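You operate a simulated robot arm through the tools that you are given. There is no shell and no other tool.

You run a simulated robot arm. Do the job below in one go: nothing can be reset, and whatever is moved stays where it is left.

Task
Raise the couch with HIGH and shift it till SIDE shows -6 cm.
Fine: blue lever to FREE to shift, back to LOCK after; no drive blocked or refused.

The check looks at the end state, three seconds after you hand in, the way a careful person would. Anything else that was tipped, shoved, dropped, spilled or broken makes it a failure.

Robot
A 6-joint arm with a two-finger gripper, fixed in place. Base frame: the origin is on the floor under the middle of its stand, x ahead of it, y to its left, z up; the work surface is at about z = 65. Readings come in cm, degrees, newtons and seconds.
It reaches about 141.7 cm from its shoulder. Its first joint turns from -166.0 to 166.0 degrees. Payload 3.43 kg.
The tool frame sits at the grasp point between the pads (the TCP): z along the fingers, y along the line on which they close. The tips reach 2 cm beyond it. The gripper opens to 19 cm; its body begins 24.8 cm behind the TCP.
Orientation is that of the tool frame in the base frame, as a unit quaternion [x, y, z, w]. With the fingers straight down and closing along the base's y, the tool's x points along the base's -x, its y along +y and its z along -z.

Tools
- The arm moves only by the tool drive_tool. Its argument "increments" is text: rows parted by semicolons, each of 7 numbers parted by spaces: the shift along the base's x, y, z in cm, then the turn, a rotation vector about the base's x, y, z in degrees, then the finger opening in cm, from 0 to 19. In form: x y z rx ry rz grip; .... A call has 1 to 20 rows; each row shifts and turns the commanded pose from where the row before left it. Rows are played at 5 a second. More than 5 cm and 8.6 degrees between two rows, or a gripper value outside its range, and nothing of the call is played. A pose out of reach is approached as far as the arm can. The call stops where the force on the tool passes 90 N (or 10 N more than at its start, if that is more) or the arm is blocked; 0.2 s more then pass. Each finger travels about 15.3 cm/s and halts on what it meets, pressing with about 38 N; the grip force reading is that of the motor and also rises with nothing between the fingers. The clock runs only during rows and for 0.2 s after the last one: add rows that do not move to give the fingers time. The reply holds the time, the measured pose of the TCP, the force on the tool along the base axes, the opening and the grip force, in the units named above and with some noise, with the torque about the TCP (base axes, N m) and any sound that the robot's microphone picked up.
- Cameras (640 x 400 px; columns grow to the right, rows downward): "scene" is fixed at [4.91, 50.01, 117.68]; the picture's right is [-0.64, -0.77, 0.00], its down [-0.32, 0.27, -0.91] and it looks along [0.70, -0.58, -0.42] (base axes); focal length 372 px, centre (320, 200). "wrist" rides on the gripper at [7.1, -0.8, -28.8] in the tool frame; the picture's right is [0.12, 0.99, 0.00], its down [-0.96, 0.12, -0.25] and it looks along [-0.25, 0.03, 0.97] (tool axes); focal length 261 px, centre (320, 200). There is no depth. A picture from a camera that has moved, and an enlarged one, comes with that camera's place and axes in the base frame and with its lens.
- get_image(camera): a new picture of that camera. The clock stands still meanwhile.
- raise_lower(by): moves the trunk up (or, below 0, down) by that many cm; the arm rides with it, the base frame stays. It gives what a move gives, with no picture.
- close_up(camera, box): a new picture of the part [left, top, right, bottom] of that camera's present view, enlarged. The clock stands still meanwhile.
- sign_off(): hands the job in; it is judged then, once.

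Nothing tells you positions but the pictures and the camera data. Unless the task says otherwise, let go and move clear before handing in.

The tools are called after "Request:" by a JSON object that holds its "name" and its "arguments". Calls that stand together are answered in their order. drive_tool: Moves the arm, as the interface text tells. Its arguments: {"type":"object","properties":{"increments":{"type":"string"}},"required":["increments"]} The other tools are called the same way: raise_lower (by) moves the trunk up or down; get_image (camera) takes a picture; close_up (camera, box) takes an enlarged picture of a part of a camera's view; sign_off () hands the job in.

At the start:

```text
clock: 0.0
eef_pos: [70.33, -26.37, 94.02]
tool_rot: [0.0, 1.0, 0.0, -0.001]
ft_force: [0.1, 0.4, 0.1]
wrist_torque: [0.01, -0.01, -0.03]
finger_gap: 19.03
finger_force: 0.1
trunk travel left (down, up): [-12.5, 31.5]
```

scene: 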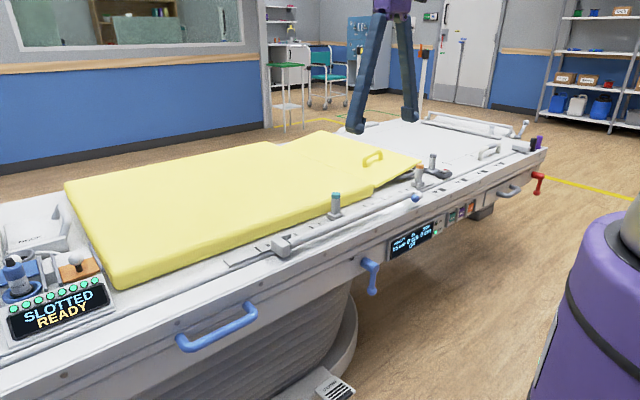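
wrist: 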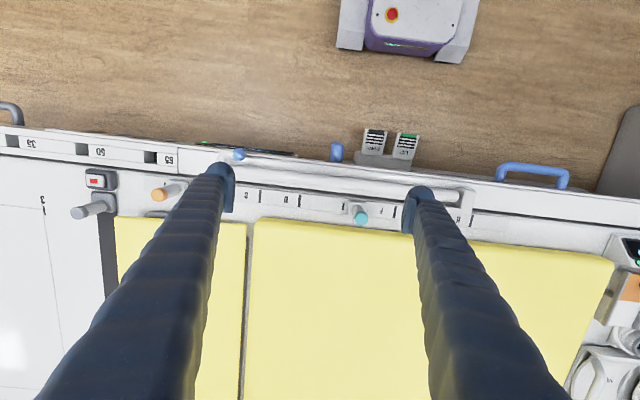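

I see a treatment couch with a yellow pad, a blue handle and a blue lever on its near side, small displays, and two pedals or labels near the floor. I'll enlarge the important parts before moving anything.

Request:
{"name": "close_up", "arguments": {"camera": "scene", "box": [340, 180, 560, 320]}}

Request:
{"name": "close_up", "arguments": {"camera": "scene", "box": [0, 190, 140, 350]}}

Request:
{"name": "close_up", "arguments": {"camera": "scene", "box": [160, 290, 400, 400]}}

Request:
{"name": "close_up", "arguments": {"camera": "wrist", "box": [190, 110, 470, 240]}}

Request:
{"name": "close_up", "arguments": {"camera": "wrist", "box": [0, 90, 220, 240]}}

Request:
{"name": "close_up", "arguments": {"camera": "wrist", "box": [440, 130, 640, 400]}}

```text
2.86 times, centred on (450, 250) of scene
camera zoom: at [4.91, 50.01, 117.68], right [-0.64, -0.77, 0.0], down [-0.32, 0.27, -0.91], along [0.7, -0.58, -0.42], focal length 1062 px, centre (-51, 57)
```

zoom: 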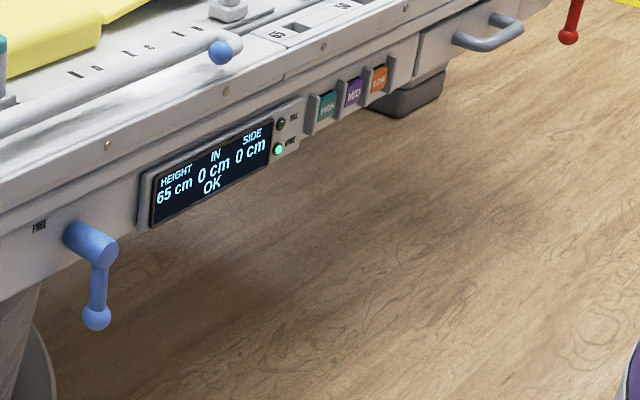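

```text
2.50 times, centred on (70, 270) of scene
camera zoom: at [4.91, 50.01, 117.68], right [-0.64, -0.77, 0.0], down [-0.32, 0.27, -0.91], along [0.7, -0.58, -0.42], focal length 929 px, centre (945, 25)
```

zoom: 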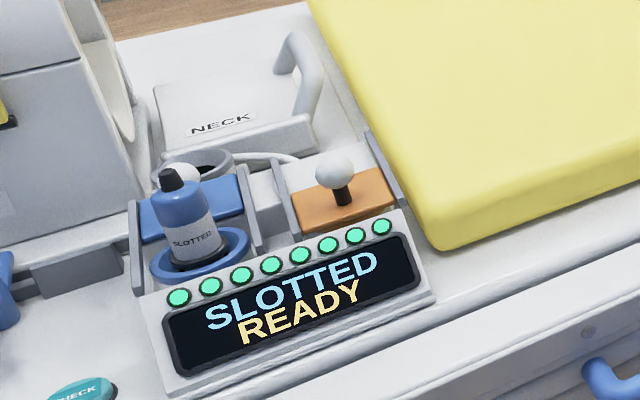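

```text
2.67 times, centred on (280, 345) of scene
camera zoom: at [4.91, 50.01, 117.68], right [-0.64, -0.77, 0.0], down [-0.32, 0.27, -0.91], along [0.7, -0.58, -0.42], focal length 991 px, centre (427, -187)
```

zoom: 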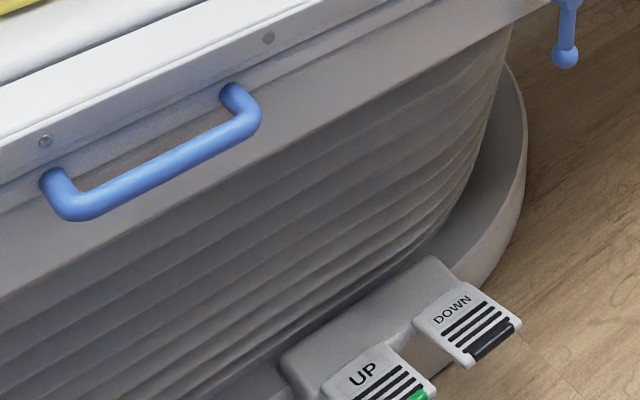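

```text
2.29 times, centred on (330, 175) of wrist
camera zoom: at [63.32, -27.16, 122.89], right [-0.12, 0.99, 0.0], down [0.96, 0.12, 0.25], along [0.24, 0.03, -0.97], focal length 596 px, centre (297, 257)
```

zoom: 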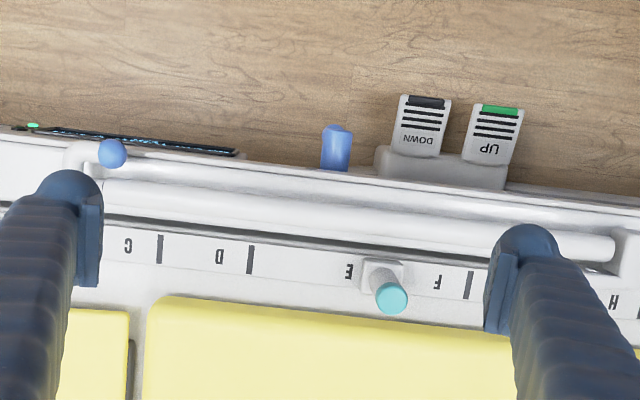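

```text
2.67 times, centred on (110, 165) of wrist
camera zoom: at [63.32, -27.16, 122.89], right [-0.12, 0.99, 0.0], down [0.96, 0.12, 0.25], along [0.24, 0.03, -0.97], focal length 695 px, centre (880, 293)
```

zoom: 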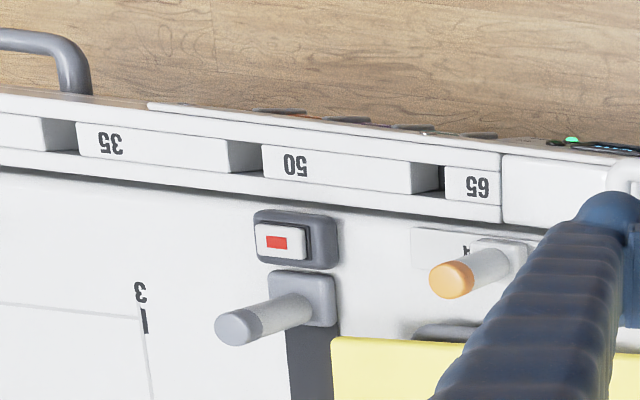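

```text
1.48 times, centred on (540, 265) of wrist
camera zoom: at [63.32, -27.16, 122.89], right [-0.12, 0.99, 0.0], down [0.96, 0.12, 0.25], along [0.24, 0.03, -0.97], focal length 386 px, centre (-6, 104)
```

zoom: 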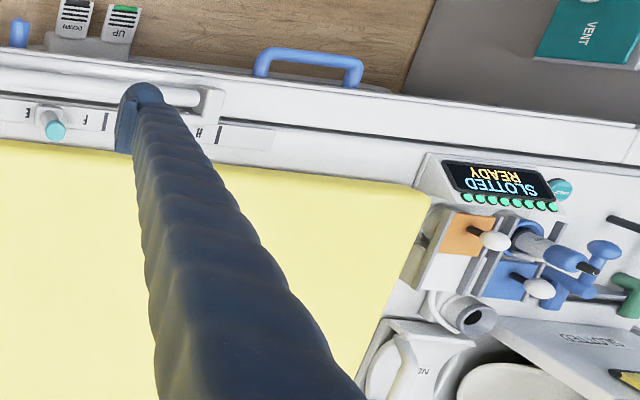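

The display reads HEIGHT 65, IN 0, SIDE 0, OK, with HIGH/MID/LOW buttons to its right and the blue lever to its left with its handle hanging down. Next I'll enlarge the lever labels, the display lamps and the buttons.

Request:
{"name": "close_up", "arguments": {"camera": "scene", "box": [345, 235, 415, 305]}}

Request:
{"name": "close_up", "arguments": {"camera": "scene", "box": [380, 195, 480, 265]}}

Request:
{"name": "close_up", "arguments": {"camera": "scene", "box": [400, 100, 560, 220]}}

Request:
{"name": "close_up", "arguments": {"camera": "scene", "box": [220, 140, 460, 290]}}

```text
5.71 times, centred on (380, 270) of scene
camera zoom: at [4.91, 50.01, 117.68], right [-0.64, -0.77, 0.0], down [-0.32, 0.27, -0.91], along [0.7, -0.58, -0.42], focal length 2124 px, centre (-23, -200)
```

zoom: 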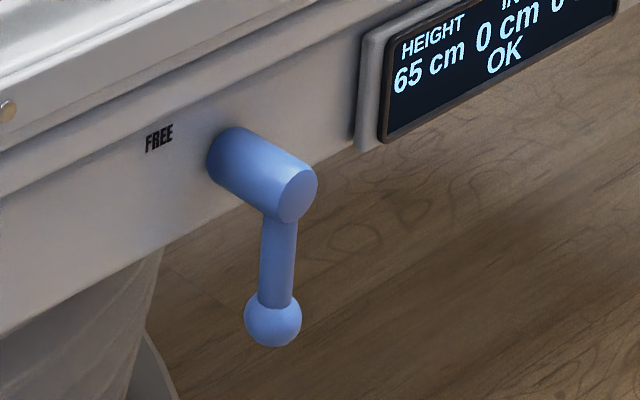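

```text
5.71 times, centred on (430, 230) of scene
camera zoom: at [4.91, 50.01, 117.68], right [-0.64, -0.77, 0.0], down [-0.32, 0.27, -0.91], along [0.7, -0.58, -0.42], focal length 2124 px, centre (-309, 29)
```

zoom: 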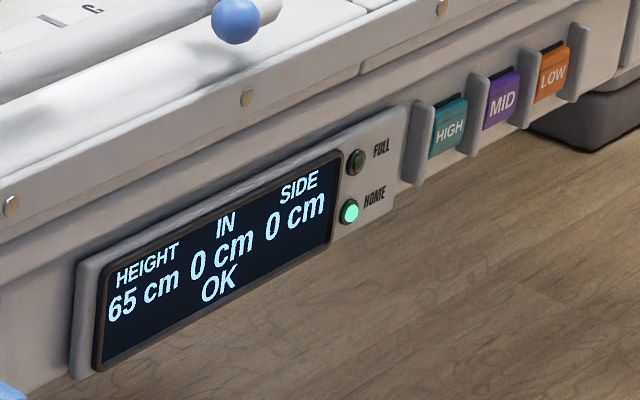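

```text
3.33 times, centred on (480, 160) of scene
camera zoom: at [4.91, 50.01, 117.68], right [-0.64, -0.77, 0.0], down [-0.32, 0.27, -0.91], along [0.7, -0.58, -0.42], focal length 1239 px, centre (-213, 333)
```

zoom: 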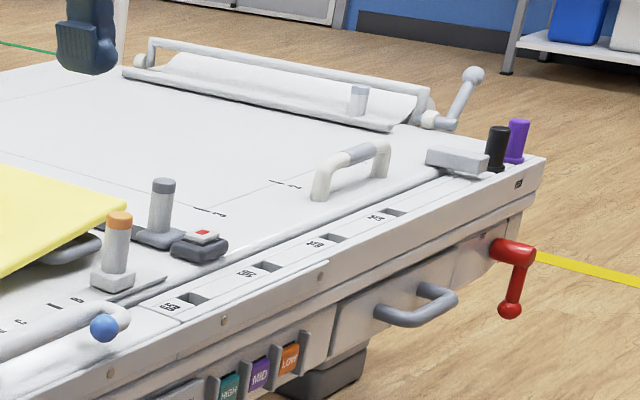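

```text
2.67 times, centred on (340, 215) of scene
camera zoom: at [4.91, 50.01, 117.68], right [-0.64, -0.77, 0.0], down [-0.32, 0.27, -0.91], along [0.7, -0.58, -0.42], focal length 991 px, centre (267, 160)
```

zoom: 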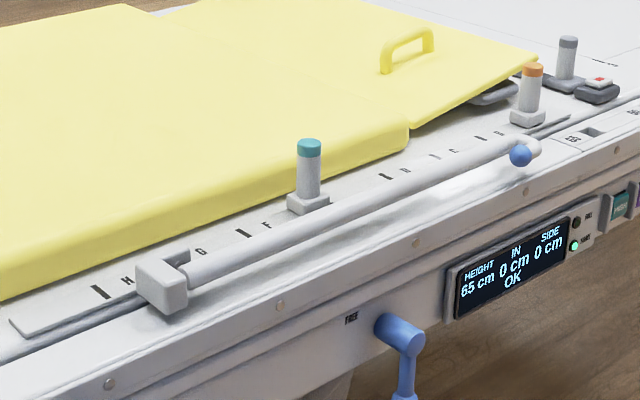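

The lever (FREE label to the left of its hub) is at about (66, -22, 53), the HIGH button near (68, -66, 54), and the blue handle near (64, 26, 59). I'll draw the arm back toward the stand and pitch the camera at the near face for a better look.

Request:
{"name": "drive_tool", "arguments": {"increments": "-5 0 0 0 0 0 19; -5 0 0 0 0 0 19; -5 0 0 0 0 0 19; -5 0 0 0 0 0 19; -3 -3 0 0 -8 0 19; -2 -4 0 0 -8 0 19; 0 -4 0 0 -8 0 10; 0 -4 0 0 0 0 2; 0 -4 0 0 0 0 0; 0 0 0 0 0 0 0"}}

Request:
{"name": "get_image", "arguments": {"camera": "wrist"}}

Request:
{"name": "get_image", "arguments": {"camera": "scene"}}

```text
clock: 2.2
eef_pos: [45.08, -45.41, 94.24]
tool_rot: [0.0, 0.978, 0.0, 0.208]
ft_force: [-0.6, -0.1, -0.8]
wrist_torque: [0.1, -0.04, 0.05]
finger_gap: 0.0
finger_force: 34.0
trunk travel left (down, up): [-12.5, 31.5]
```

```text
taken
camera wrist: at [27.13, -46.31, 117.57], right [-0.11, 0.99, -0.05], down [0.78, 0.12, 0.62], along [0.62, 0.03, -0.79], focal length 261 px, centre (320, 200)
```

wrist: 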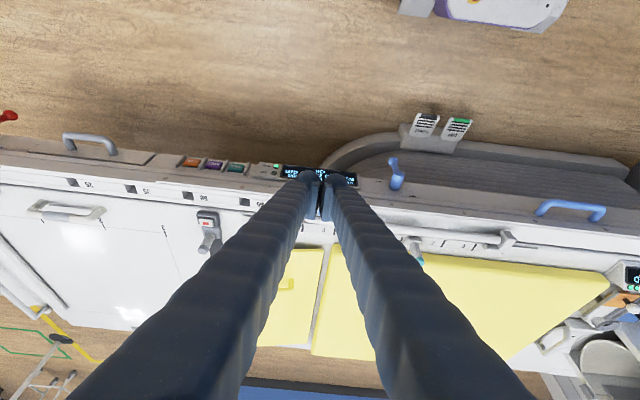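

```text
taken
```

scene: 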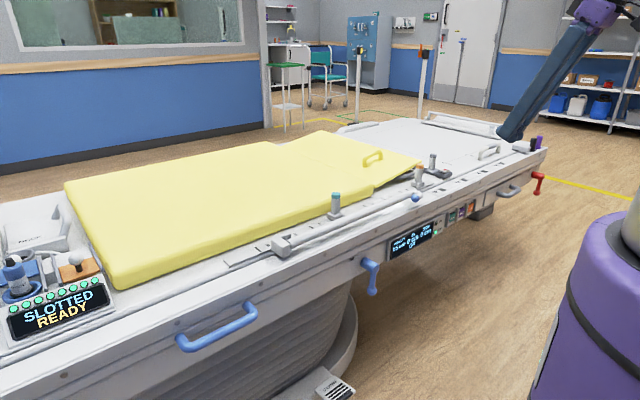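

The arm is now held back from the couch, and the wrist camera shows the near face with the buttons, display, lever and handle. I'll enlarge those details and check how wide the closed fingertips are.

Request:
{"name": "close_up", "arguments": {"camera": "wrist", "box": [160, 140, 300, 220]}}

Request:
{"name": "close_up", "arguments": {"camera": "wrist", "box": [270, 150, 370, 240]}}

Request:
{"name": "close_up", "arguments": {"camera": "wrist", "box": [360, 100, 480, 220]}}

Request:
{"name": "close_up", "arguments": {"camera": "wrist", "box": [500, 150, 640, 250]}}

Request:
{"name": "close_up", "arguments": {"camera": "wrist", "box": [0, 90, 160, 220]}}

```text
4.57 times, centred on (230, 180) of wrist
camera zoom: at [27.13, -46.31, 117.57], right [-0.11, 0.99, -0.05], down [0.78, 0.12, 0.62], along [0.62, 0.03, -0.79], focal length 1192 px, centre (731, 291)
```

zoom: 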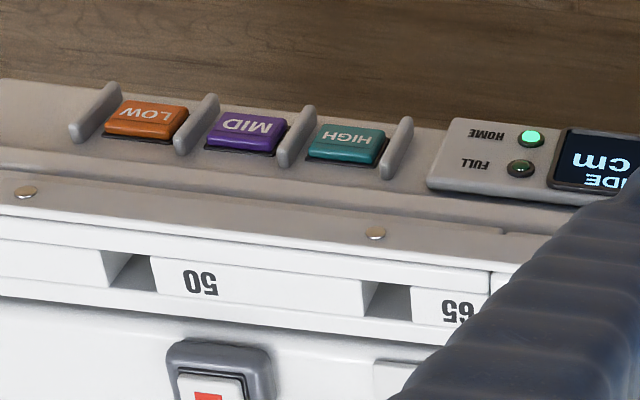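

```text
4.44 times, centred on (320, 195) of wrist
camera zoom: at [27.13, -46.31, 117.57], right [-0.11, 0.99, -0.05], down [0.78, 0.12, 0.62], along [0.62, 0.03, -0.79], focal length 1158 px, centre (320, 222)
```

zoom: 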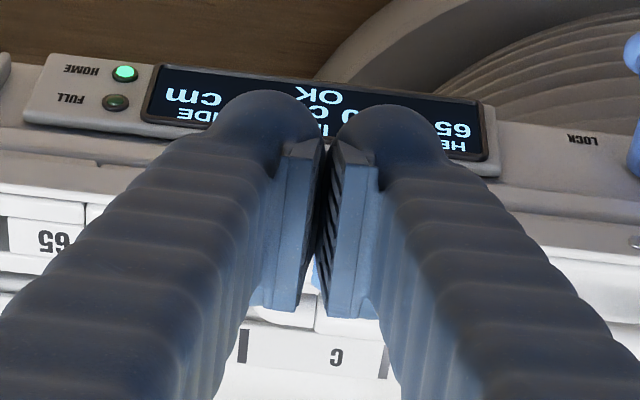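

```text
3.33 times, centred on (420, 160) of wrist
camera zoom: at [27.13, -46.31, 117.57], right [-0.11, 0.99, -0.05], down [0.78, 0.12, 0.62], along [0.62, 0.03, -0.79], focal length 869 px, centre (-13, 333)
```

zoom: 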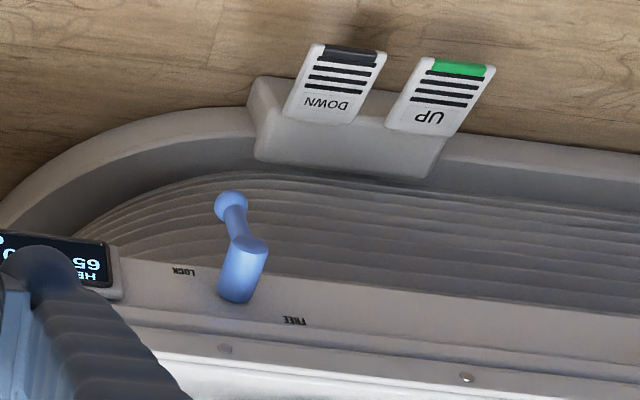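

```text
4.00 times, centred on (570, 200) of wrist
camera zoom: at [27.13, -46.31, 117.57], right [-0.11, 0.99, -0.05], down [0.78, 0.12, 0.62], along [0.62, 0.03, -0.79], focal length 1043 px, centre (-680, 200)
```

zoom: 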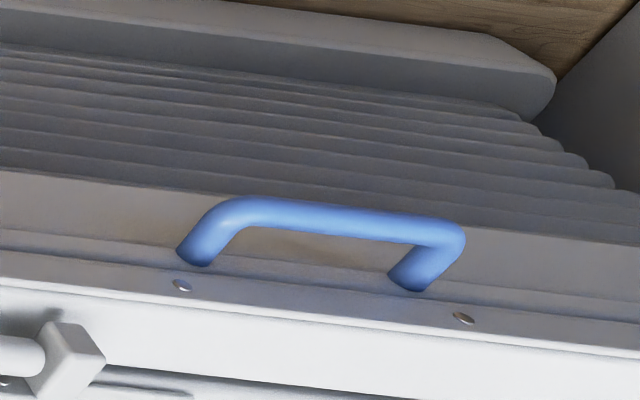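

```text
3.08 times, centred on (80, 155) of wrist
camera zoom: at [27.13, -46.31, 117.57], right [-0.11, 0.99, -0.05], down [0.78, 0.12, 0.62], along [0.62, 0.03, -0.79], focal length 802 px, centre (1058, 338)
```

zoom: 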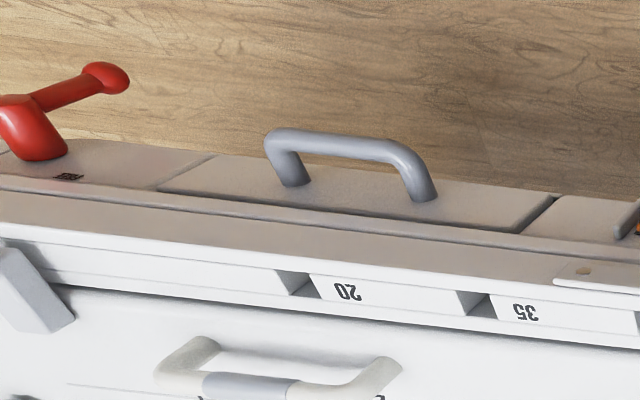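

The closed fingertips look about 6 cm across their closing line and 3 cm the other way. The gap between the button guards is about 5 cm. I'll point the fingers along +x, then turn the gripper so it closes vertically and fits between the guards.

Request:
{"name": "drive_tool", "arguments": {"increments": "0 -3 0 0 -8 0 0; 0 -3 0 0 -8 0 0; 0 -3 0 0 -8 0 0; 0 -3 0 0 -8 0 0; 0 -3 0 0 -8 0 0; 0 -3 0 0 -8 0 0; 0 -3 0 0 -8 0 0; 0 -3 0 0 -8 0 0; 0 0 0 0 -2 0 0; 0 0 0 0 0 0 0"}}

Request:
{"name": "get_image", "arguments": {"camera": "wrist"}}

Request:
{"name": "get_image", "arguments": {"camera": "scene"}}

```text
clock: 4.4
eef_pos: [45.16, -69.4, 94.35]
tool_rot: [0.0, 0.707, 0.0, 0.707]
ft_force: [0.5, -0.1, -1.1]
wrist_torque: [0.05, -0.06, 0.08]
finger_gap: 0.01
finger_force: 34.0
trunk travel left (down, up): [-12.5, 31.5]
```

```text
taken
camera wrist: at [16.51, -70.29, 87.3], right [0.0, 0.99, -0.12], down [-0.25, 0.12, 0.96], along [0.97, 0.03, 0.25], focal length 261 px, centre (320, 200)
```

wrist: 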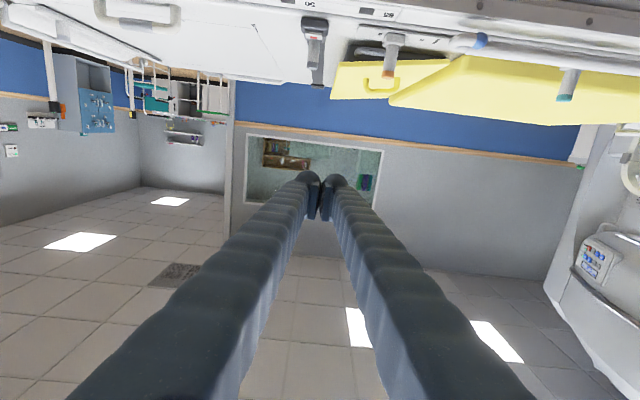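

```text
taken
```

scene: 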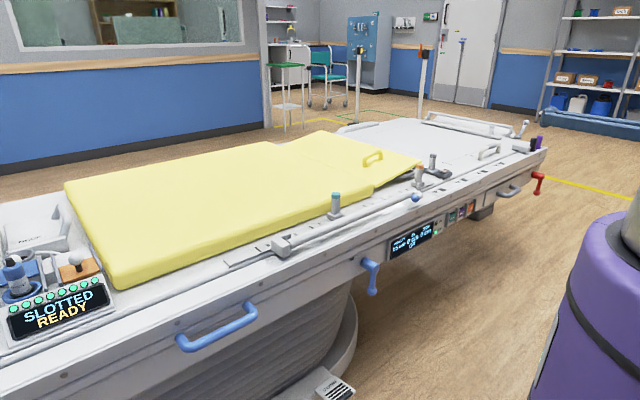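

The fingers now point level along +x at (45, -69, 94), and the couch is untouched. Next I'll roll the gripper 90 degrees so it closes vertically, then lower it to the button height.

Request:
{"name": "drive_tool", "arguments": {"increments": "0 0 -2 8.5 0 0 0; 0 0 -2 8.5 0 0 0; 0 0 -2 8.5 0 0 0; 0 0 -2 8.5 0 0 0; 0 0 -2 8.5 0 0 0; 0 0 -2 8.5 0 0 0; 0 0 -2 8.5 0 0 0; 0 0 -2 8.5 0 0 0; 0 0 -2 8.5 0 0 0; 0 0 -2 8.5 0 0 0; 0 0 -2 5 0 0 0; 0 0 0 0 0 0 0"}}

Request:
{"name": "get_image", "arguments": {"camera": "wrist"}}

Request:
{"name": "get_image", "arguments": {"camera": "scene"}}

```text
clock: 7.0
eef_pos: [45.38, -69.32, 72.25]
tool_rot: [0.5, 0.499, 0.501, 0.5]
ft_force: [0.2, 0.1, 0.2]
wrist_torque: [0.01, 0.0, 0.05]
finger_gap: 0.0
finger_force: 34.7
trunk travel left (down, up): [-12.5, 31.5]
```

```text
taken
camera wrist: at [16.61, -62.26, 71.45], right [0.0, 0.12, 0.99], down [-0.25, -0.96, 0.11], along [0.97, -0.25, 0.03], focal length 261 px, centre (320, 200)
```

wrist: 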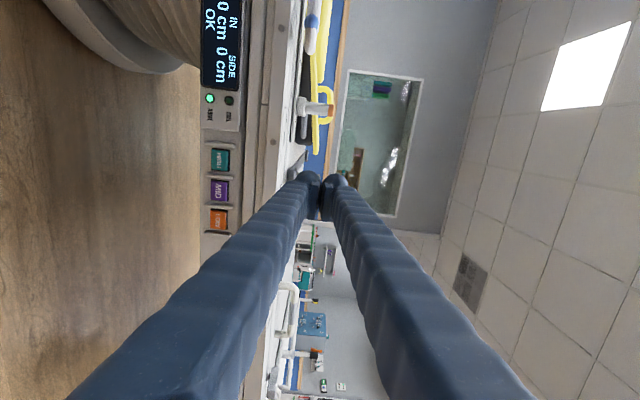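

```text
taken
```

scene: 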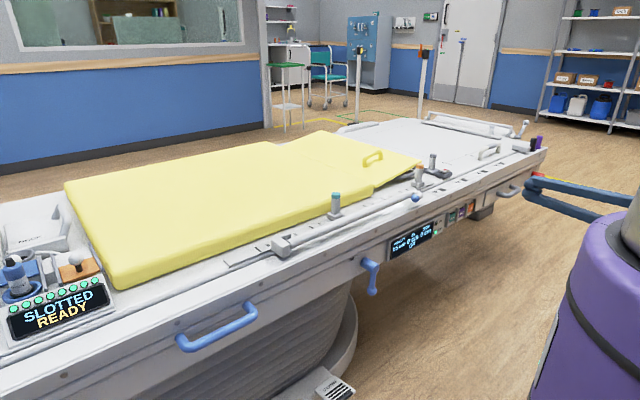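

The wrist view puts the HIGH button at about (70, -69.7, 52). I'll lower the gripper in front of it and move closer for a check.

Request:
{"name": "drive_tool", "arguments": {"increments": "0 0 -5 0 0 0 0; 0 0 -5 0 0 0 0; 0 0 -5 0 0 0 0; 0 0 -5 0 0 0 0; 4 -0.2 -0.3 0 0 0 0; 4 0 0 0 0 0 0; 4 0 0 0 0 0 0; 0 0 0 0 0 0 0"}}

Request:
{"name": "get_image", "arguments": {"camera": "wrist"}}

Request:
{"name": "close_up", "arguments": {"camera": "scene", "box": [390, 160, 570, 270]}}

Request:
{"name": "close_up", "arguments": {"camera": "wrist", "box": [230, 100, 390, 260]}}

```text
clock: 8.8
eef_pos: [57.37, -69.42, 51.78]
tool_rot: [0.5, 0.5, 0.5, 0.5]
ft_force: [-0.5, 0.0, -0.2]
wrist_torque: [-0.01, -0.01, -0.02]
finger_gap: 0.01
finger_force: 34.3
trunk travel left (down, up): [-12.5, 31.5]
```

```text
taken
camera wrist: at [28.64, -62.33, 51.01], right [0.0, 0.12, 0.99], down [-0.25, -0.96, 0.12], along [0.97, -0.25, 0.03], focal length 261 px, centre (320, 200)
```

wrist: 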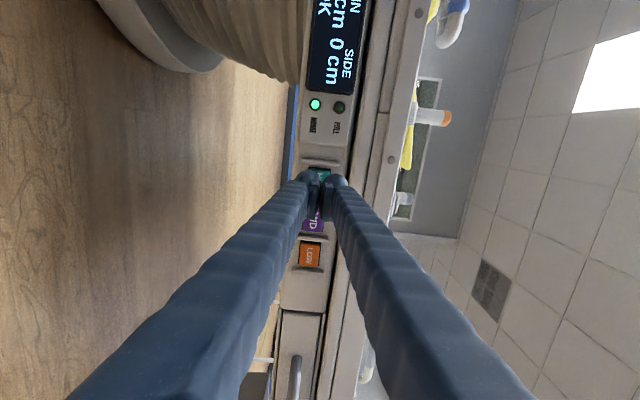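

```text
3.56 times, centred on (480, 215) of scene
camera zoom: at [4.91, 50.01, 117.68], right [-0.64, -0.77, 0.0], down [-0.32, 0.27, -0.91], along [0.7, -0.58, -0.42], focal length 1322 px, centre (-249, 147)
```

zoom: 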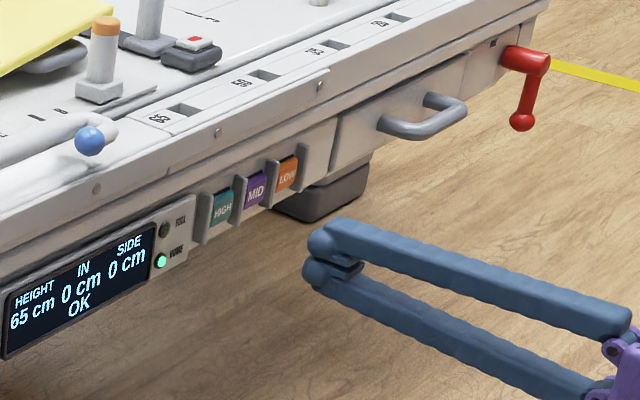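

```text
2.50 times, centred on (310, 180) of wrist
camera zoom: at [28.64, -62.33, 51.01], right [0.0, 0.12, 0.99], down [-0.25, -0.96, 0.12], along [0.97, -0.25, 0.03], focal length 652 px, centre (345, 250)
```

zoom: 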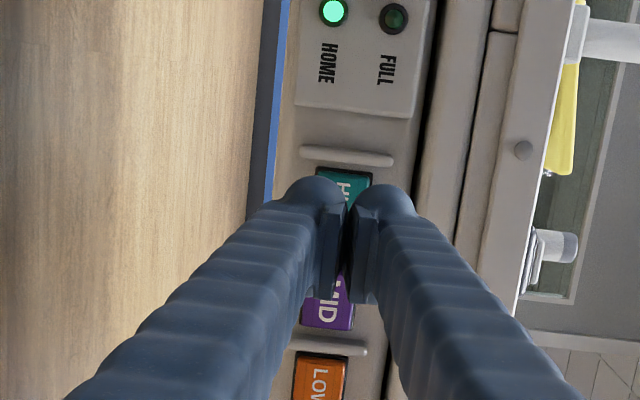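

The HIGH button is centred at about (70, -69.8, 51.8), so the fingertips are almost in line. I'll nudge sideways and advance to just in front of the button.

Request:
{"name": "drive_tool", "arguments": {"increments": "2 -0.4 0 0 0 0 0; 3 0 0 0 0 0 0; 2 0 0 0 0 0 0; 0 0 0 0 0 0 0"}}

Request:
{"name": "close_up", "arguments": {"camera": "scene", "box": [420, 180, 540, 260]}}

Request:
{"name": "close_up", "arguments": {"camera": "wrist", "box": [250, 120, 390, 260]}}

```text
clock: 9.8
eef_pos: [64.27, -69.95, 51.79]
tool_rot: [0.5, 0.5, 0.5, 0.5]
ft_force: [0.1, -0.2, 0.6]
wrist_torque: [-0.01, -0.04, 0.05]
finger_gap: 0.0
finger_force: 34.4
trunk travel left (down, up): [-12.5, 31.5]
```

```text
5.00 times, centred on (480, 220) of scene
camera zoom: at [4.91, 50.01, 117.68], right [-0.64, -0.77, 0.0], down [-0.32, 0.27, -0.91], along [0.7, -0.58, -0.42], focal length 1858 px, centre (-480, 100)
```

zoom: 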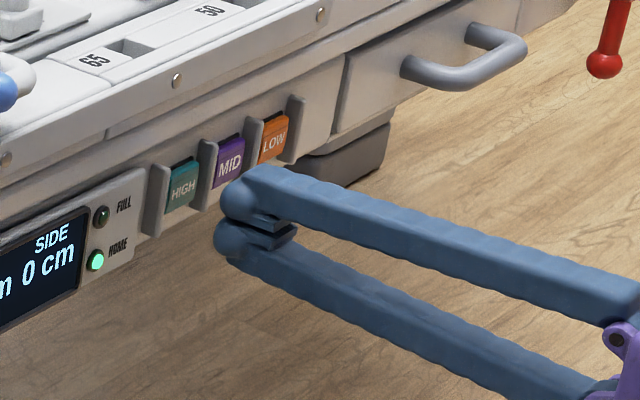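

```text
2.86 times, centred on (320, 190) of wrist
camera zoom: at [35.46, -62.85, 50.94], right [0.0, 0.12, 0.99], down [-0.25, -0.96, 0.12], along [0.97, -0.25, 0.03], focal length 745 px, centre (320, 229)
```

zoom: 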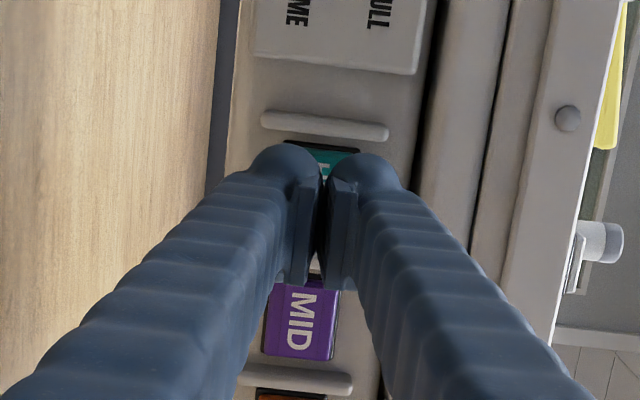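

The fingertips are lined up between the guards, a few centimetres short of the button. I'll advance in small steps and watch the force.

Request:
{"name": "drive_tool", "arguments": {"increments": "1.5 0 0 0 0 0 0; 1 0 0 0 0 0 0; 0 0 0 0 0 0 0"}}

Request:
{"name": "close_up", "arguments": {"camera": "scene", "box": [420, 180, 540, 260]}}

Request:
{"name": "close_up", "arguments": {"camera": "wrist", "box": [250, 120, 390, 260]}}

```text
clock: 10.6
eef_pos: [66.7, -69.91, 51.84]
tool_rot: [0.5, 0.5, 0.501, 0.5]
ft_force: [0.0, -0.2, -0.7]
wrist_torque: [-0.01, -0.02, -0.01]
finger_gap: 0.02
finger_force: 33.6
trunk travel left (down, up): [-12.5, 31.5]
```

```text
5.00 times, centred on (480, 220) of scene
camera zoom: at [4.91, 50.01, 117.68], right [-0.64, -0.77, 0.0], down [-0.32, 0.27, -0.91], along [0.7, -0.58, -0.42], focal length 1858 px, centre (-480, 100)
```

zoom: 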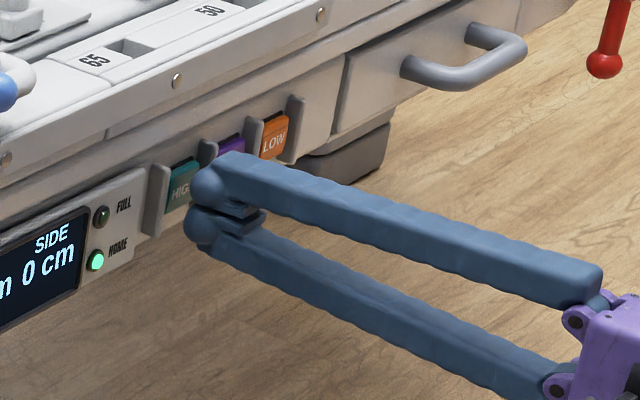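

```text
2.86 times, centred on (320, 190) of wrist
camera zoom: at [38.01, -62.89, 51.01], right [0.0, 0.12, 0.99], down [-0.25, -0.96, 0.12], along [0.97, -0.25, 0.03], focal length 745 px, centre (320, 229)
```

zoom: 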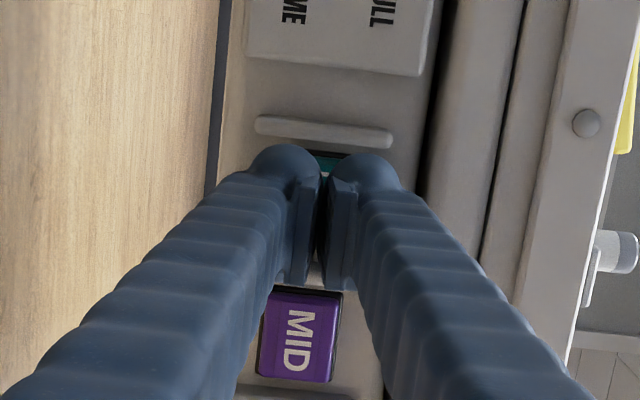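

No contact yet at TCP x = 66.7, and both finger knobs sit over the HIGH button. I'll continue in finer steps.

Request:
{"name": "drive_tool", "arguments": {"increments": "0.5 0 0 0 0 0 0; 0.4 0 0 0 0 0 0; 0 0 0 0 0 0 0"}}

Request:
{"name": "close_up", "arguments": {"camera": "scene", "box": [380, 160, 540, 260]}}

```text
clock: 11.4
eef_pos: [67.66, -69.9, 51.83]
tool_rot: [0.5, 0.5, 0.5, 0.5]
ft_force: [-0.1, 0.0, 0.2]
wrist_torque: [-0.03, 0.04, 0.03]
finger_gap: 0.0
finger_force: 34.3
trunk travel left (down, up): [-12.5, 31.5]
```

```text
4.00 times, centred on (460, 210) of scene
camera zoom: at [4.91, 50.01, 117.68], right [-0.64, -0.77, 0.0], down [-0.32, 0.27, -0.91], along [0.7, -0.58, -0.42], focal length 1487 px, centre (-240, 160)
```

zoom: 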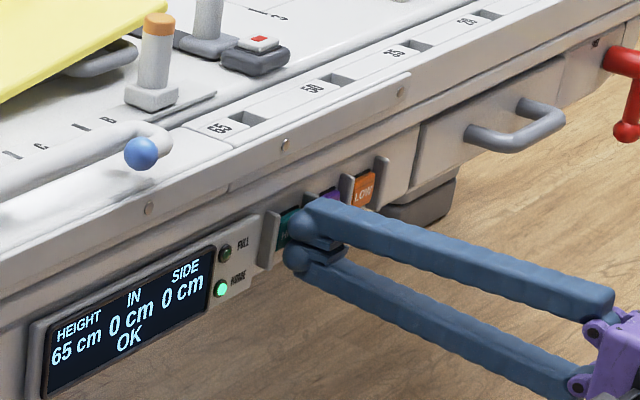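

Still no contact at x = 67.7. I'll continue with small steps.

Request:
{"name": "drive_tool", "arguments": {"increments": "0.4 0 0 0 0 0 0; 0.4 0 0 0 0 0 0"}}

Request:
{"name": "close_up", "arguments": {"camera": "scene", "box": [380, 160, 540, 260]}}

```text
clock: 12.0
eef_pos: [68.33, -69.94, 51.9]
tool_rot: [0.5, 0.5, 0.5, 0.5]
ft_force: [-1.9, 0.2, -0.1]
wrist_torque: [0.03, -0.02, 0.06]
finger_gap: 0.61
finger_force: 34.3
trunk travel left (down, up): [-12.5, 31.5]
heard: click
```

```text
4.00 times, centred on (460, 210) of scene
camera zoom: at [4.91, 50.01, 117.68], right [-0.64, -0.77, 0.0], down [-0.32, 0.27, -0.91], along [0.7, -0.58, -0.42], focal length 1487 px, centre (-240, 160)
```

zoom: 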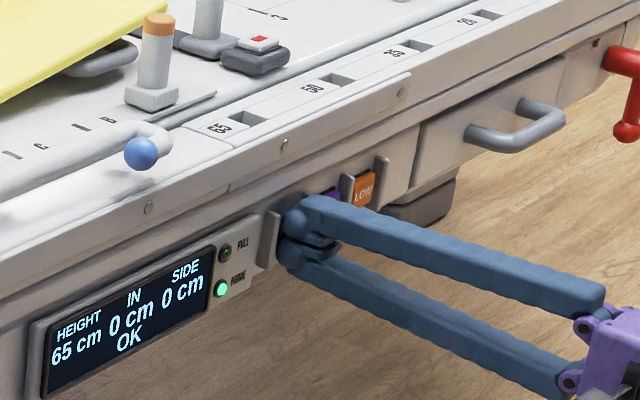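

I heard a click with light contact, so the HIGH button has been pressed. I'll back off straight away, clear of the couch's path.

Request:
{"name": "drive_tool", "arguments": {"increments": "-2 0 0 0 0 0 0; -5 0 0 0 0 0 0; -5 0 0 0 0 0 0; -5 0 0 0 0 0 0; 0 0 0 0 0 0 0"}}

Request:
{"name": "get_image", "arguments": {"camera": "scene"}}

Request:
{"name": "close_up", "arguments": {"camera": "scene", "box": [340, 160, 500, 270]}}

```text
clock: 13.2
eef_pos: [51.3, -69.89, 51.95]
tool_rot: [0.5, 0.5, 0.5, 0.5]
ft_force: [-0.2, 0.8, -0.3]
wrist_torque: [0.03, 0.03, -0.03]
finger_gap: 0.0
finger_force: 35.0
trunk travel left (down, up): [-12.5, 31.5]
```

```text
taken
```

scene: 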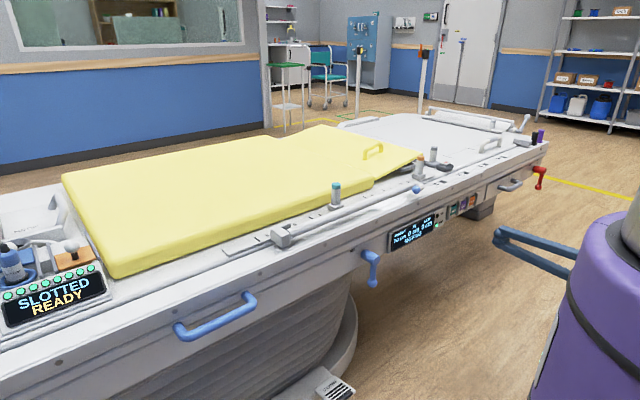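

```text
3.64 times, centred on (420, 215) of scene
camera zoom: at [4.91, 50.01, 117.68], right [-0.64, -0.77, 0.0], down [-0.32, 0.27, -0.91], along [0.7, -0.58, -0.42], focal length 1352 px, centre (-44, 146)
```

zoom: 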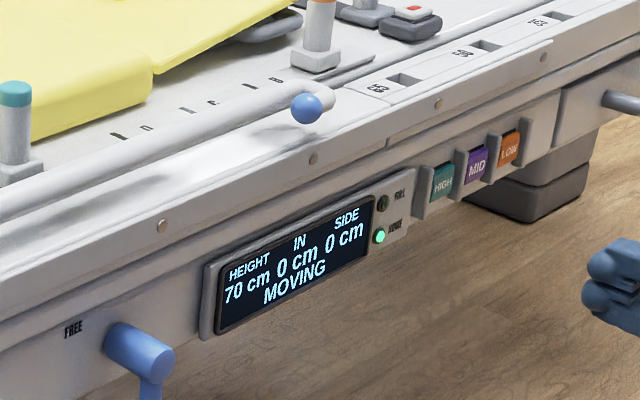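

The display now reads 70 cm, MOVING, so the couch is rising on its own and the arm is clear. I'll wait with still rows until it stops.

Request:
{"name": "drive_tool", "arguments": {"increments": "-4 0 0 0 0 0 0; 0 0 0 0 0 0 0; 0 0 0 0 0 0 0; 0 0 0 0 0 0 0; 0 0 0 0 0 0 0; 0 0 0 0 0 0 0; 0 0 0 0 0 0 0; 0 0 0 0 0 0 0; 0 0 0 0 0 0 0; 0 0 0 0 0 0 0; 0 0 0 0 0 0 0; 0 0 0 0 0 0 0; 0 0 0 0 0 0 0; 0 0 0 0 0 0 0; 0 0 0 0 0 0 0; 0 0 0 0 0 0 0; 0 0 0 0 0 0 0; 0 0 0 0 0 0 0; 0 0 0 0 0 0 0; 0 0 0 0 0 0 0"}}

Request:
{"name": "get_image", "arguments": {"camera": "scene"}}

Request:
{"name": "close_up", "arguments": {"camera": "scene", "box": [340, 160, 500, 270]}}

```text
clock: 17.4
eef_pos: [47.47, -69.86, 51.8]
tool_rot: [0.5, 0.5, 0.5, 0.5]
ft_force: [0.2, 1.0, 0.5]
wrist_torque: [-0.01, -0.03, -0.01]
finger_gap: 0.0
finger_force: 34.4
trunk travel left (down, up): [-12.5, 31.5]
```

```text
taken
```

scene: 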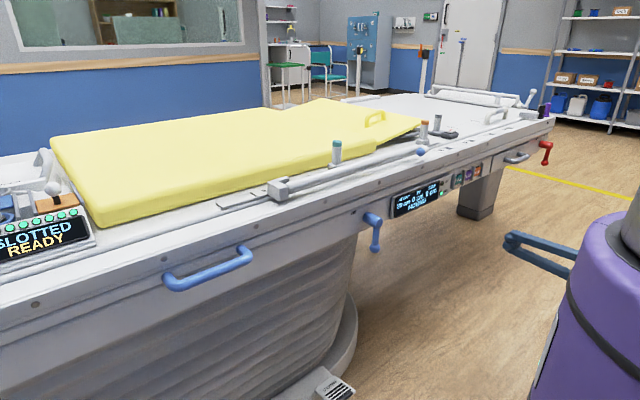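

```text
3.64 times, centred on (420, 215) of scene
camera zoom: at [4.91, 50.01, 117.68], right [-0.64, -0.77, 0.0], down [-0.32, 0.27, -0.91], along [0.7, -0.58, -0.42], focal length 1352 px, centre (-44, 146)
```

zoom: 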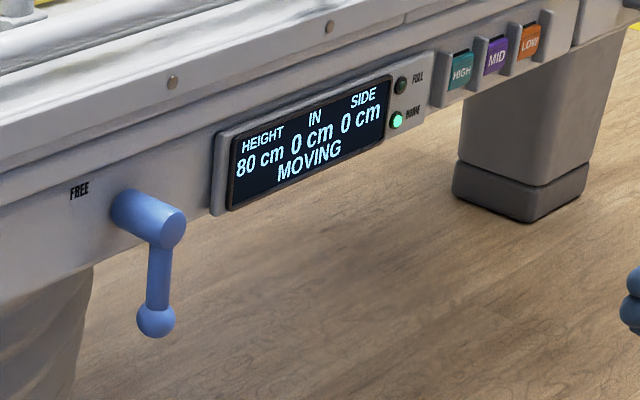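

Now at 80 cm and still MOVING, so I'll keep waiting.

Request:
{"name": "drive_tool", "arguments": {"increments": "0 0 0 0 0 0 0; 0 0 0 0 0 0 0; 0 0 0 0 0 0 0; 0 0 0 0 0 0 0; 0 0 0 0 0 0 0; 0 0 0 0 0 0 0; 0 0 0 0 0 0 0; 0 0 0 0 0 0 0; 0 0 0 0 0 0 0; 0 0 0 0 0 0 0; 0 0 0 0 0 0 0; 0 0 0 0 0 0 0; 0 0 0 0 0 0 0; 0 0 0 0 0 0 0; 0 0 0 0 0 0 0; 0 0 0 0 0 0 0; 0 0 0 0 0 0 0; 0 0 0 0 0 0 0; 0 0 0 0 0 0 0; 0 0 0 0 0 0 0"}}

Request:
{"name": "get_image", "arguments": {"camera": "scene"}}

Request:
{"name": "close_up", "arguments": {"camera": "scene", "box": [340, 140, 500, 260]}}

Request:
{"name": "get_image", "arguments": {"camera": "wrist"}}

```text
clock: 21.6
eef_pos: [47.53, -69.78, 51.89]
tool_rot: [0.5, 0.5, 0.5, 0.5]
ft_force: [-0.9, -0.1, -0.3]
wrist_torque: [0.01, 0.04, 0.01]
finger_gap: 0.01
finger_force: 34.4
trunk travel left (down, up): [-12.5, 31.5]
```

```text
taken
```

scene: 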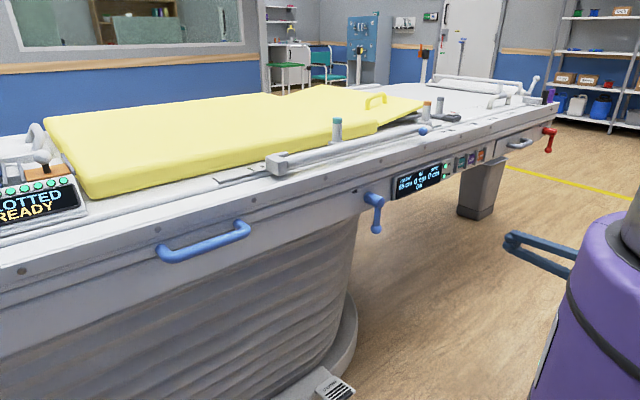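

```text
3.33 times, centred on (420, 200) of scene
camera zoom: at [4.91, 50.01, 117.68], right [-0.64, -0.77, 0.0], down [-0.32, 0.27, -0.91], along [0.7, -0.58, -0.42], focal length 1239 px, centre (-13, 200)
```

zoom: 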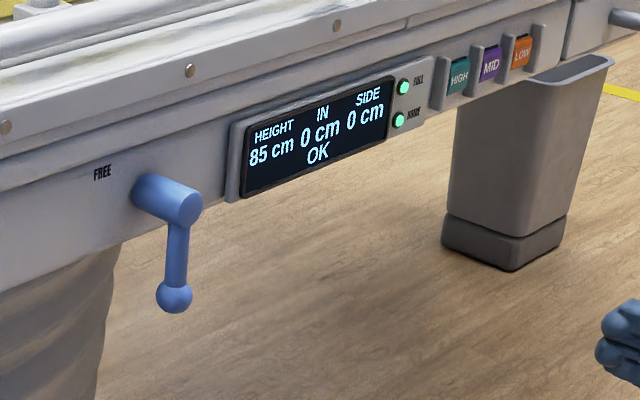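

```text
taken
camera wrist: at [18.77, -62.8, 51.02], right [0.0, 0.12, 0.99], down [-0.25, -0.96, 0.12], along [0.97, -0.25, 0.03], focal length 261 px, centre (320, 200)
```

wrist: 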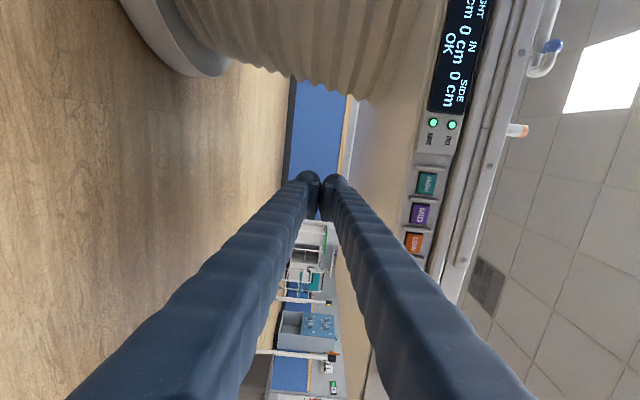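

The couch has stopped at HEIGHT 85, OK, with FULL and HOME both lit. Next is the blue lever, which should now be around (67, -22, 66–73). I'll move in front of it, staying back from the couch, to locate it accurately.

Request:
{"name": "drive_tool", "arguments": {"increments": "0 5 2 0 0 0 0; 0 5 2 0 0 0 0; 0 5 2 0 0 0 0; 0 5 2 0 0 0 0; 0 5 2 0 0 0 0; 0 5 2 0 0 0 0; 0 4 2 0 0 0 0; 0 0 0 0 0 0 0"}}

Request:
{"name": "get_image", "arguments": {"camera": "wrist"}}

Request:
{"name": "get_image", "arguments": {"camera": "scene"}}

Request:
{"name": "close_up", "arguments": {"camera": "wrist", "box": [260, 60, 420, 200]}}

```text
refused: row 1 steps farther than a row can; nothing moved
```

```text
taken
camera wrist: at [18.77, -62.8, 51.02], right [0.0, 0.12, 0.99], down [-0.25, -0.96, 0.12], along [0.97, -0.25, 0.03], focal length 261 px, centre (320, 200)
```

wrist: 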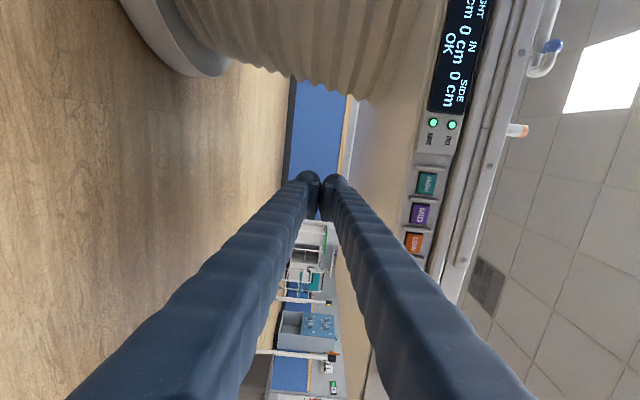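

```text
taken
```

scene: 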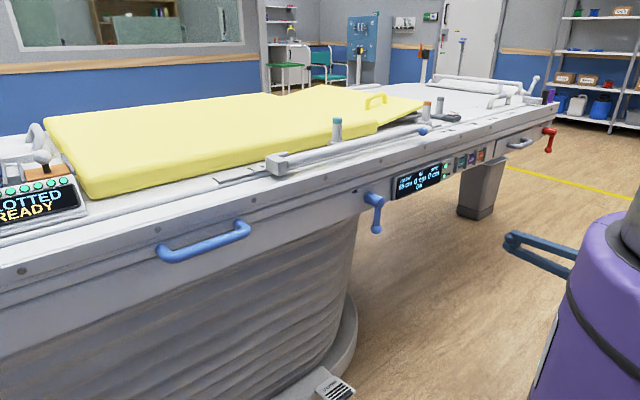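

```text
2.86 times, centred on (340, 130) of wrist
camera zoom: at [18.77, -62.8, 51.02], right [0.0, 0.12, 0.99], down [-0.25, -0.96, 0.12], along [0.97, -0.25, 0.03], focal length 745 px, centre (263, 400)
```

zoom: 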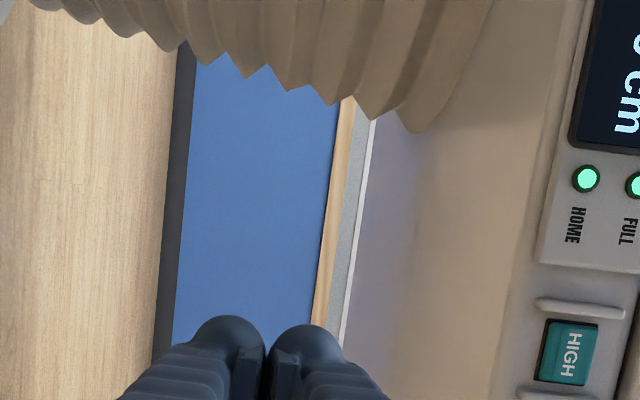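

That call exceeded the per-row step limit and nothing moved. I'll repeat it with shorter rows; the couch still shows OK at 85.

Request:
{"name": "drive_tool", "arguments": {"increments": "0 4.2 1.6 0 0 0 0; 0 4.2 1.6 0 0 0 0; 0 4.2 1.6 0 0 0 0; 0 4.2 1.6 0 0 0 0; 0 4.2 1.6 0 0 0 0; 0 4.2 1.6 0 0 0 0; 0 4.2 1.6 0 0 0 0; 0 4.2 1.6 0 0 0 0; 0 2 1.2 0 0 0 0; 0 0 0 0 0 0 0"}}

Request:
{"name": "get_image", "arguments": {"camera": "wrist"}}

Request:
{"name": "close_up", "arguments": {"camera": "wrist", "box": [260, 40, 420, 200]}}

Request:
{"name": "get_image", "arguments": {"camera": "scene"}}

```text
clock: 23.8
eef_pos: [47.25, -34.17, 66.09]
tool_rot: [0.5, 0.5, 0.499, 0.5]
ft_force: [0.1, -0.5, 0.7]
wrist_torque: [0.0, -0.01, -0.02]
finger_gap: 0.02
finger_force: 34.1
trunk travel left (down, up): [-12.5, 31.5]
```

```text
taken
camera wrist: at [18.48, -27.17, 65.13], right [0.0, 0.12, 0.99], down [-0.25, -0.96, 0.12], along [0.97, -0.25, 0.03], focal length 261 px, centre (320, 200)
```

wrist: 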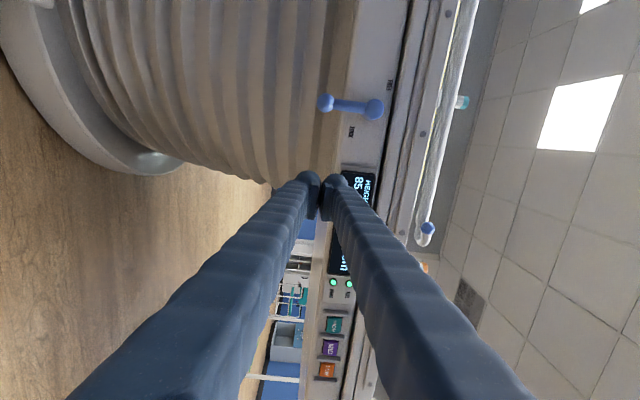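

```text
2.50 times, centred on (340, 120) of wrist
camera zoom: at [18.48, -27.17, 65.13], right [0.0, 0.12, 0.99], down [-0.25, -0.96, 0.12], along [0.97, -0.25, 0.03], focal length 652 px, centre (270, 400)
```

zoom: 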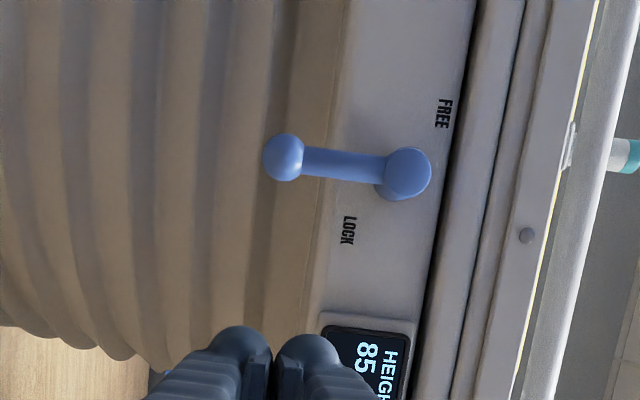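

```text
taken
```

scene: 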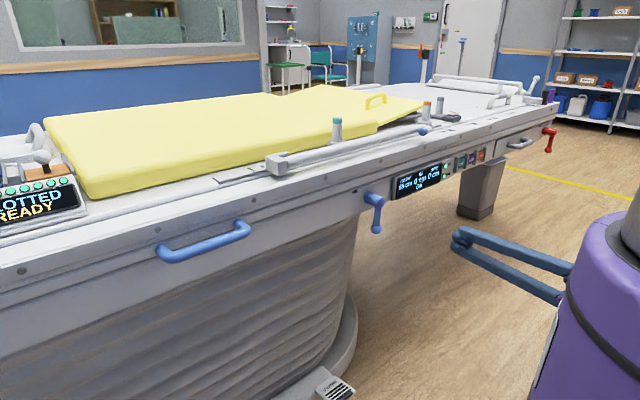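

The lever hangs at LOCK. Its hub axis is at about y -22.3, z 73.8, and its ball is at about (67, -22.3, 65.3). FREE lies up toward +y, about a quarter turn. I'll bring the closed fingers in on the -y side of the ball without touching it.

Request:
{"name": "drive_tool", "arguments": {"increments": "0 3.2 0 0 0 0 0; 0 3 -0.7 0 0 0 0; 4 0 0 0 0 0 0; 4 0 0 0 0 0 0; 4 0 0 0 0 0 0; 4 0 0 0 0 0 0; 3.5 0 0 0 0 0 0; 0 0 0 0 0 0 0"}}

Request:
{"name": "close_up", "arguments": {"camera": "wrist", "box": [240, 60, 420, 240]}}

Request:
{"name": "close_up", "arguments": {"camera": "scene", "box": [330, 160, 480, 260]}}

```text
clock: 25.6
eef_pos: [67.1, -28.23, 65.13]
tool_rot: [0.5, 0.5, 0.5, 0.499]
ft_force: [0.8, 0.0, 0.2]
wrist_torque: [0.02, 0.0, -0.02]
finger_gap: 0.0
finger_force: 34.7
trunk travel left (down, up): [-12.5, 31.5]
```

```text
2.22 times, centred on (330, 150) of wrist
camera zoom: at [38.36, -21.22, 64.21], right [0.0, 0.12, 0.99], down [-0.25, -0.96, 0.12], along [0.97, -0.25, 0.03], focal length 579 px, centre (298, 311)
```

zoom: 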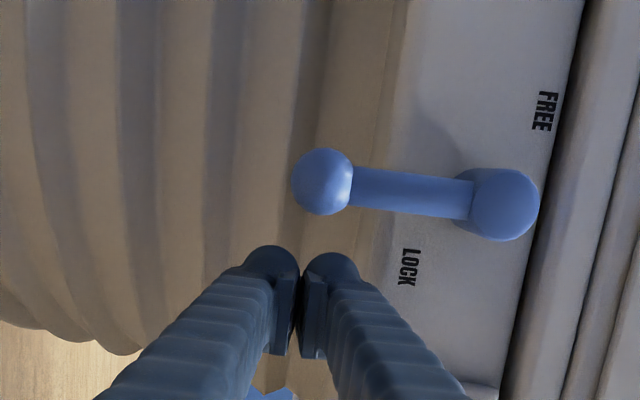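

```text
4.00 times, centred on (405, 210) of scene
camera zoom: at [4.91, 50.01, 117.68], right [-0.64, -0.77, 0.0], down [-0.32, 0.27, -0.91], along [0.7, -0.58, -0.42], focal length 1487 px, centre (-20, 160)
```

zoom: 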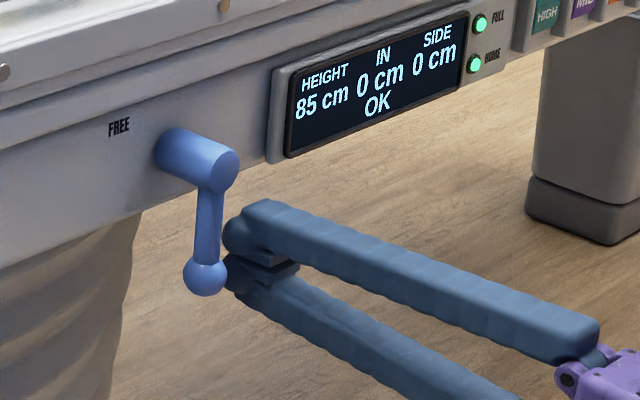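

The fingertips sit just beside the ball with no contact. I'll start pushing the lever along its arc toward FREE, about 30 degrees first.

Request:
{"name": "drive_tool", "arguments": {"increments": "0 2.6 0 0 0 0 0; 0 1.2 -0.1 0 0 0 0; 0 1.1 -0.2 0 0 0 0; 0 1.0 -0.1 0 0 0 0; 0 1.0 0 0 0 0 0; 0 0 0 0 0 0 0"}}

Request:
{"name": "close_up", "arguments": {"camera": "wrist", "box": [240, 60, 420, 240]}}

Request:
{"name": "close_up", "arguments": {"camera": "scene", "box": [330, 160, 480, 260]}}

```text
clock: 27.0
eef_pos: [67.09, -22.59, 64.65]
tool_rot: [0.499, 0.504, 0.5, 0.496]
ft_force: [0.1, 0.0, 0.0]
wrist_torque: [-0.04, -0.03, 0.03]
finger_gap: 0.02
finger_force: 34.6
out of reach, approached as far as the arm can: row 4, 5
trunk travel left (down, up): [-12.5, 31.5]
```

```text
2.22 times, centred on (330, 150) of wrist
camera zoom: at [38.22, -16.0, 63.96], right [0.01, 0.12, 0.99], down [-0.24, -0.96, 0.12], along [0.97, -0.23, 0.02], focal length 579 px, centre (298, 311)
```

zoom: 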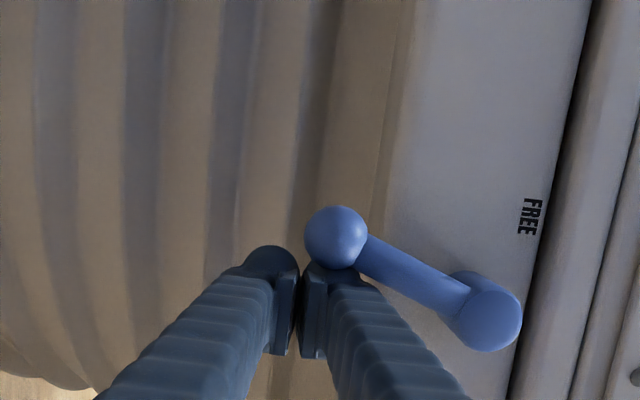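

```text
4.00 times, centred on (405, 210) of scene
camera zoom: at [4.91, 50.01, 117.68], right [-0.64, -0.77, 0.0], down [-0.32, 0.27, -0.91], along [0.7, -0.58, -0.42], focal length 1487 px, centre (-20, 160)
```

zoom: 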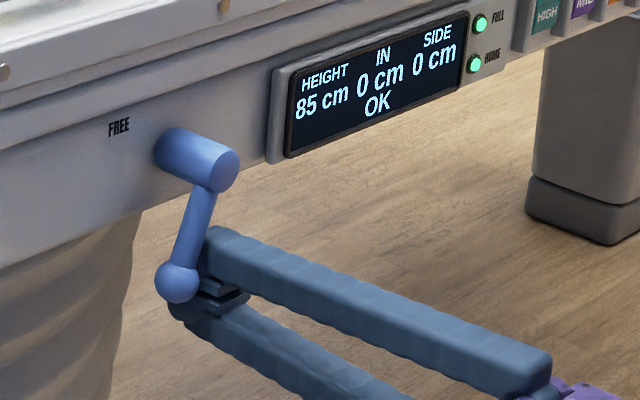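

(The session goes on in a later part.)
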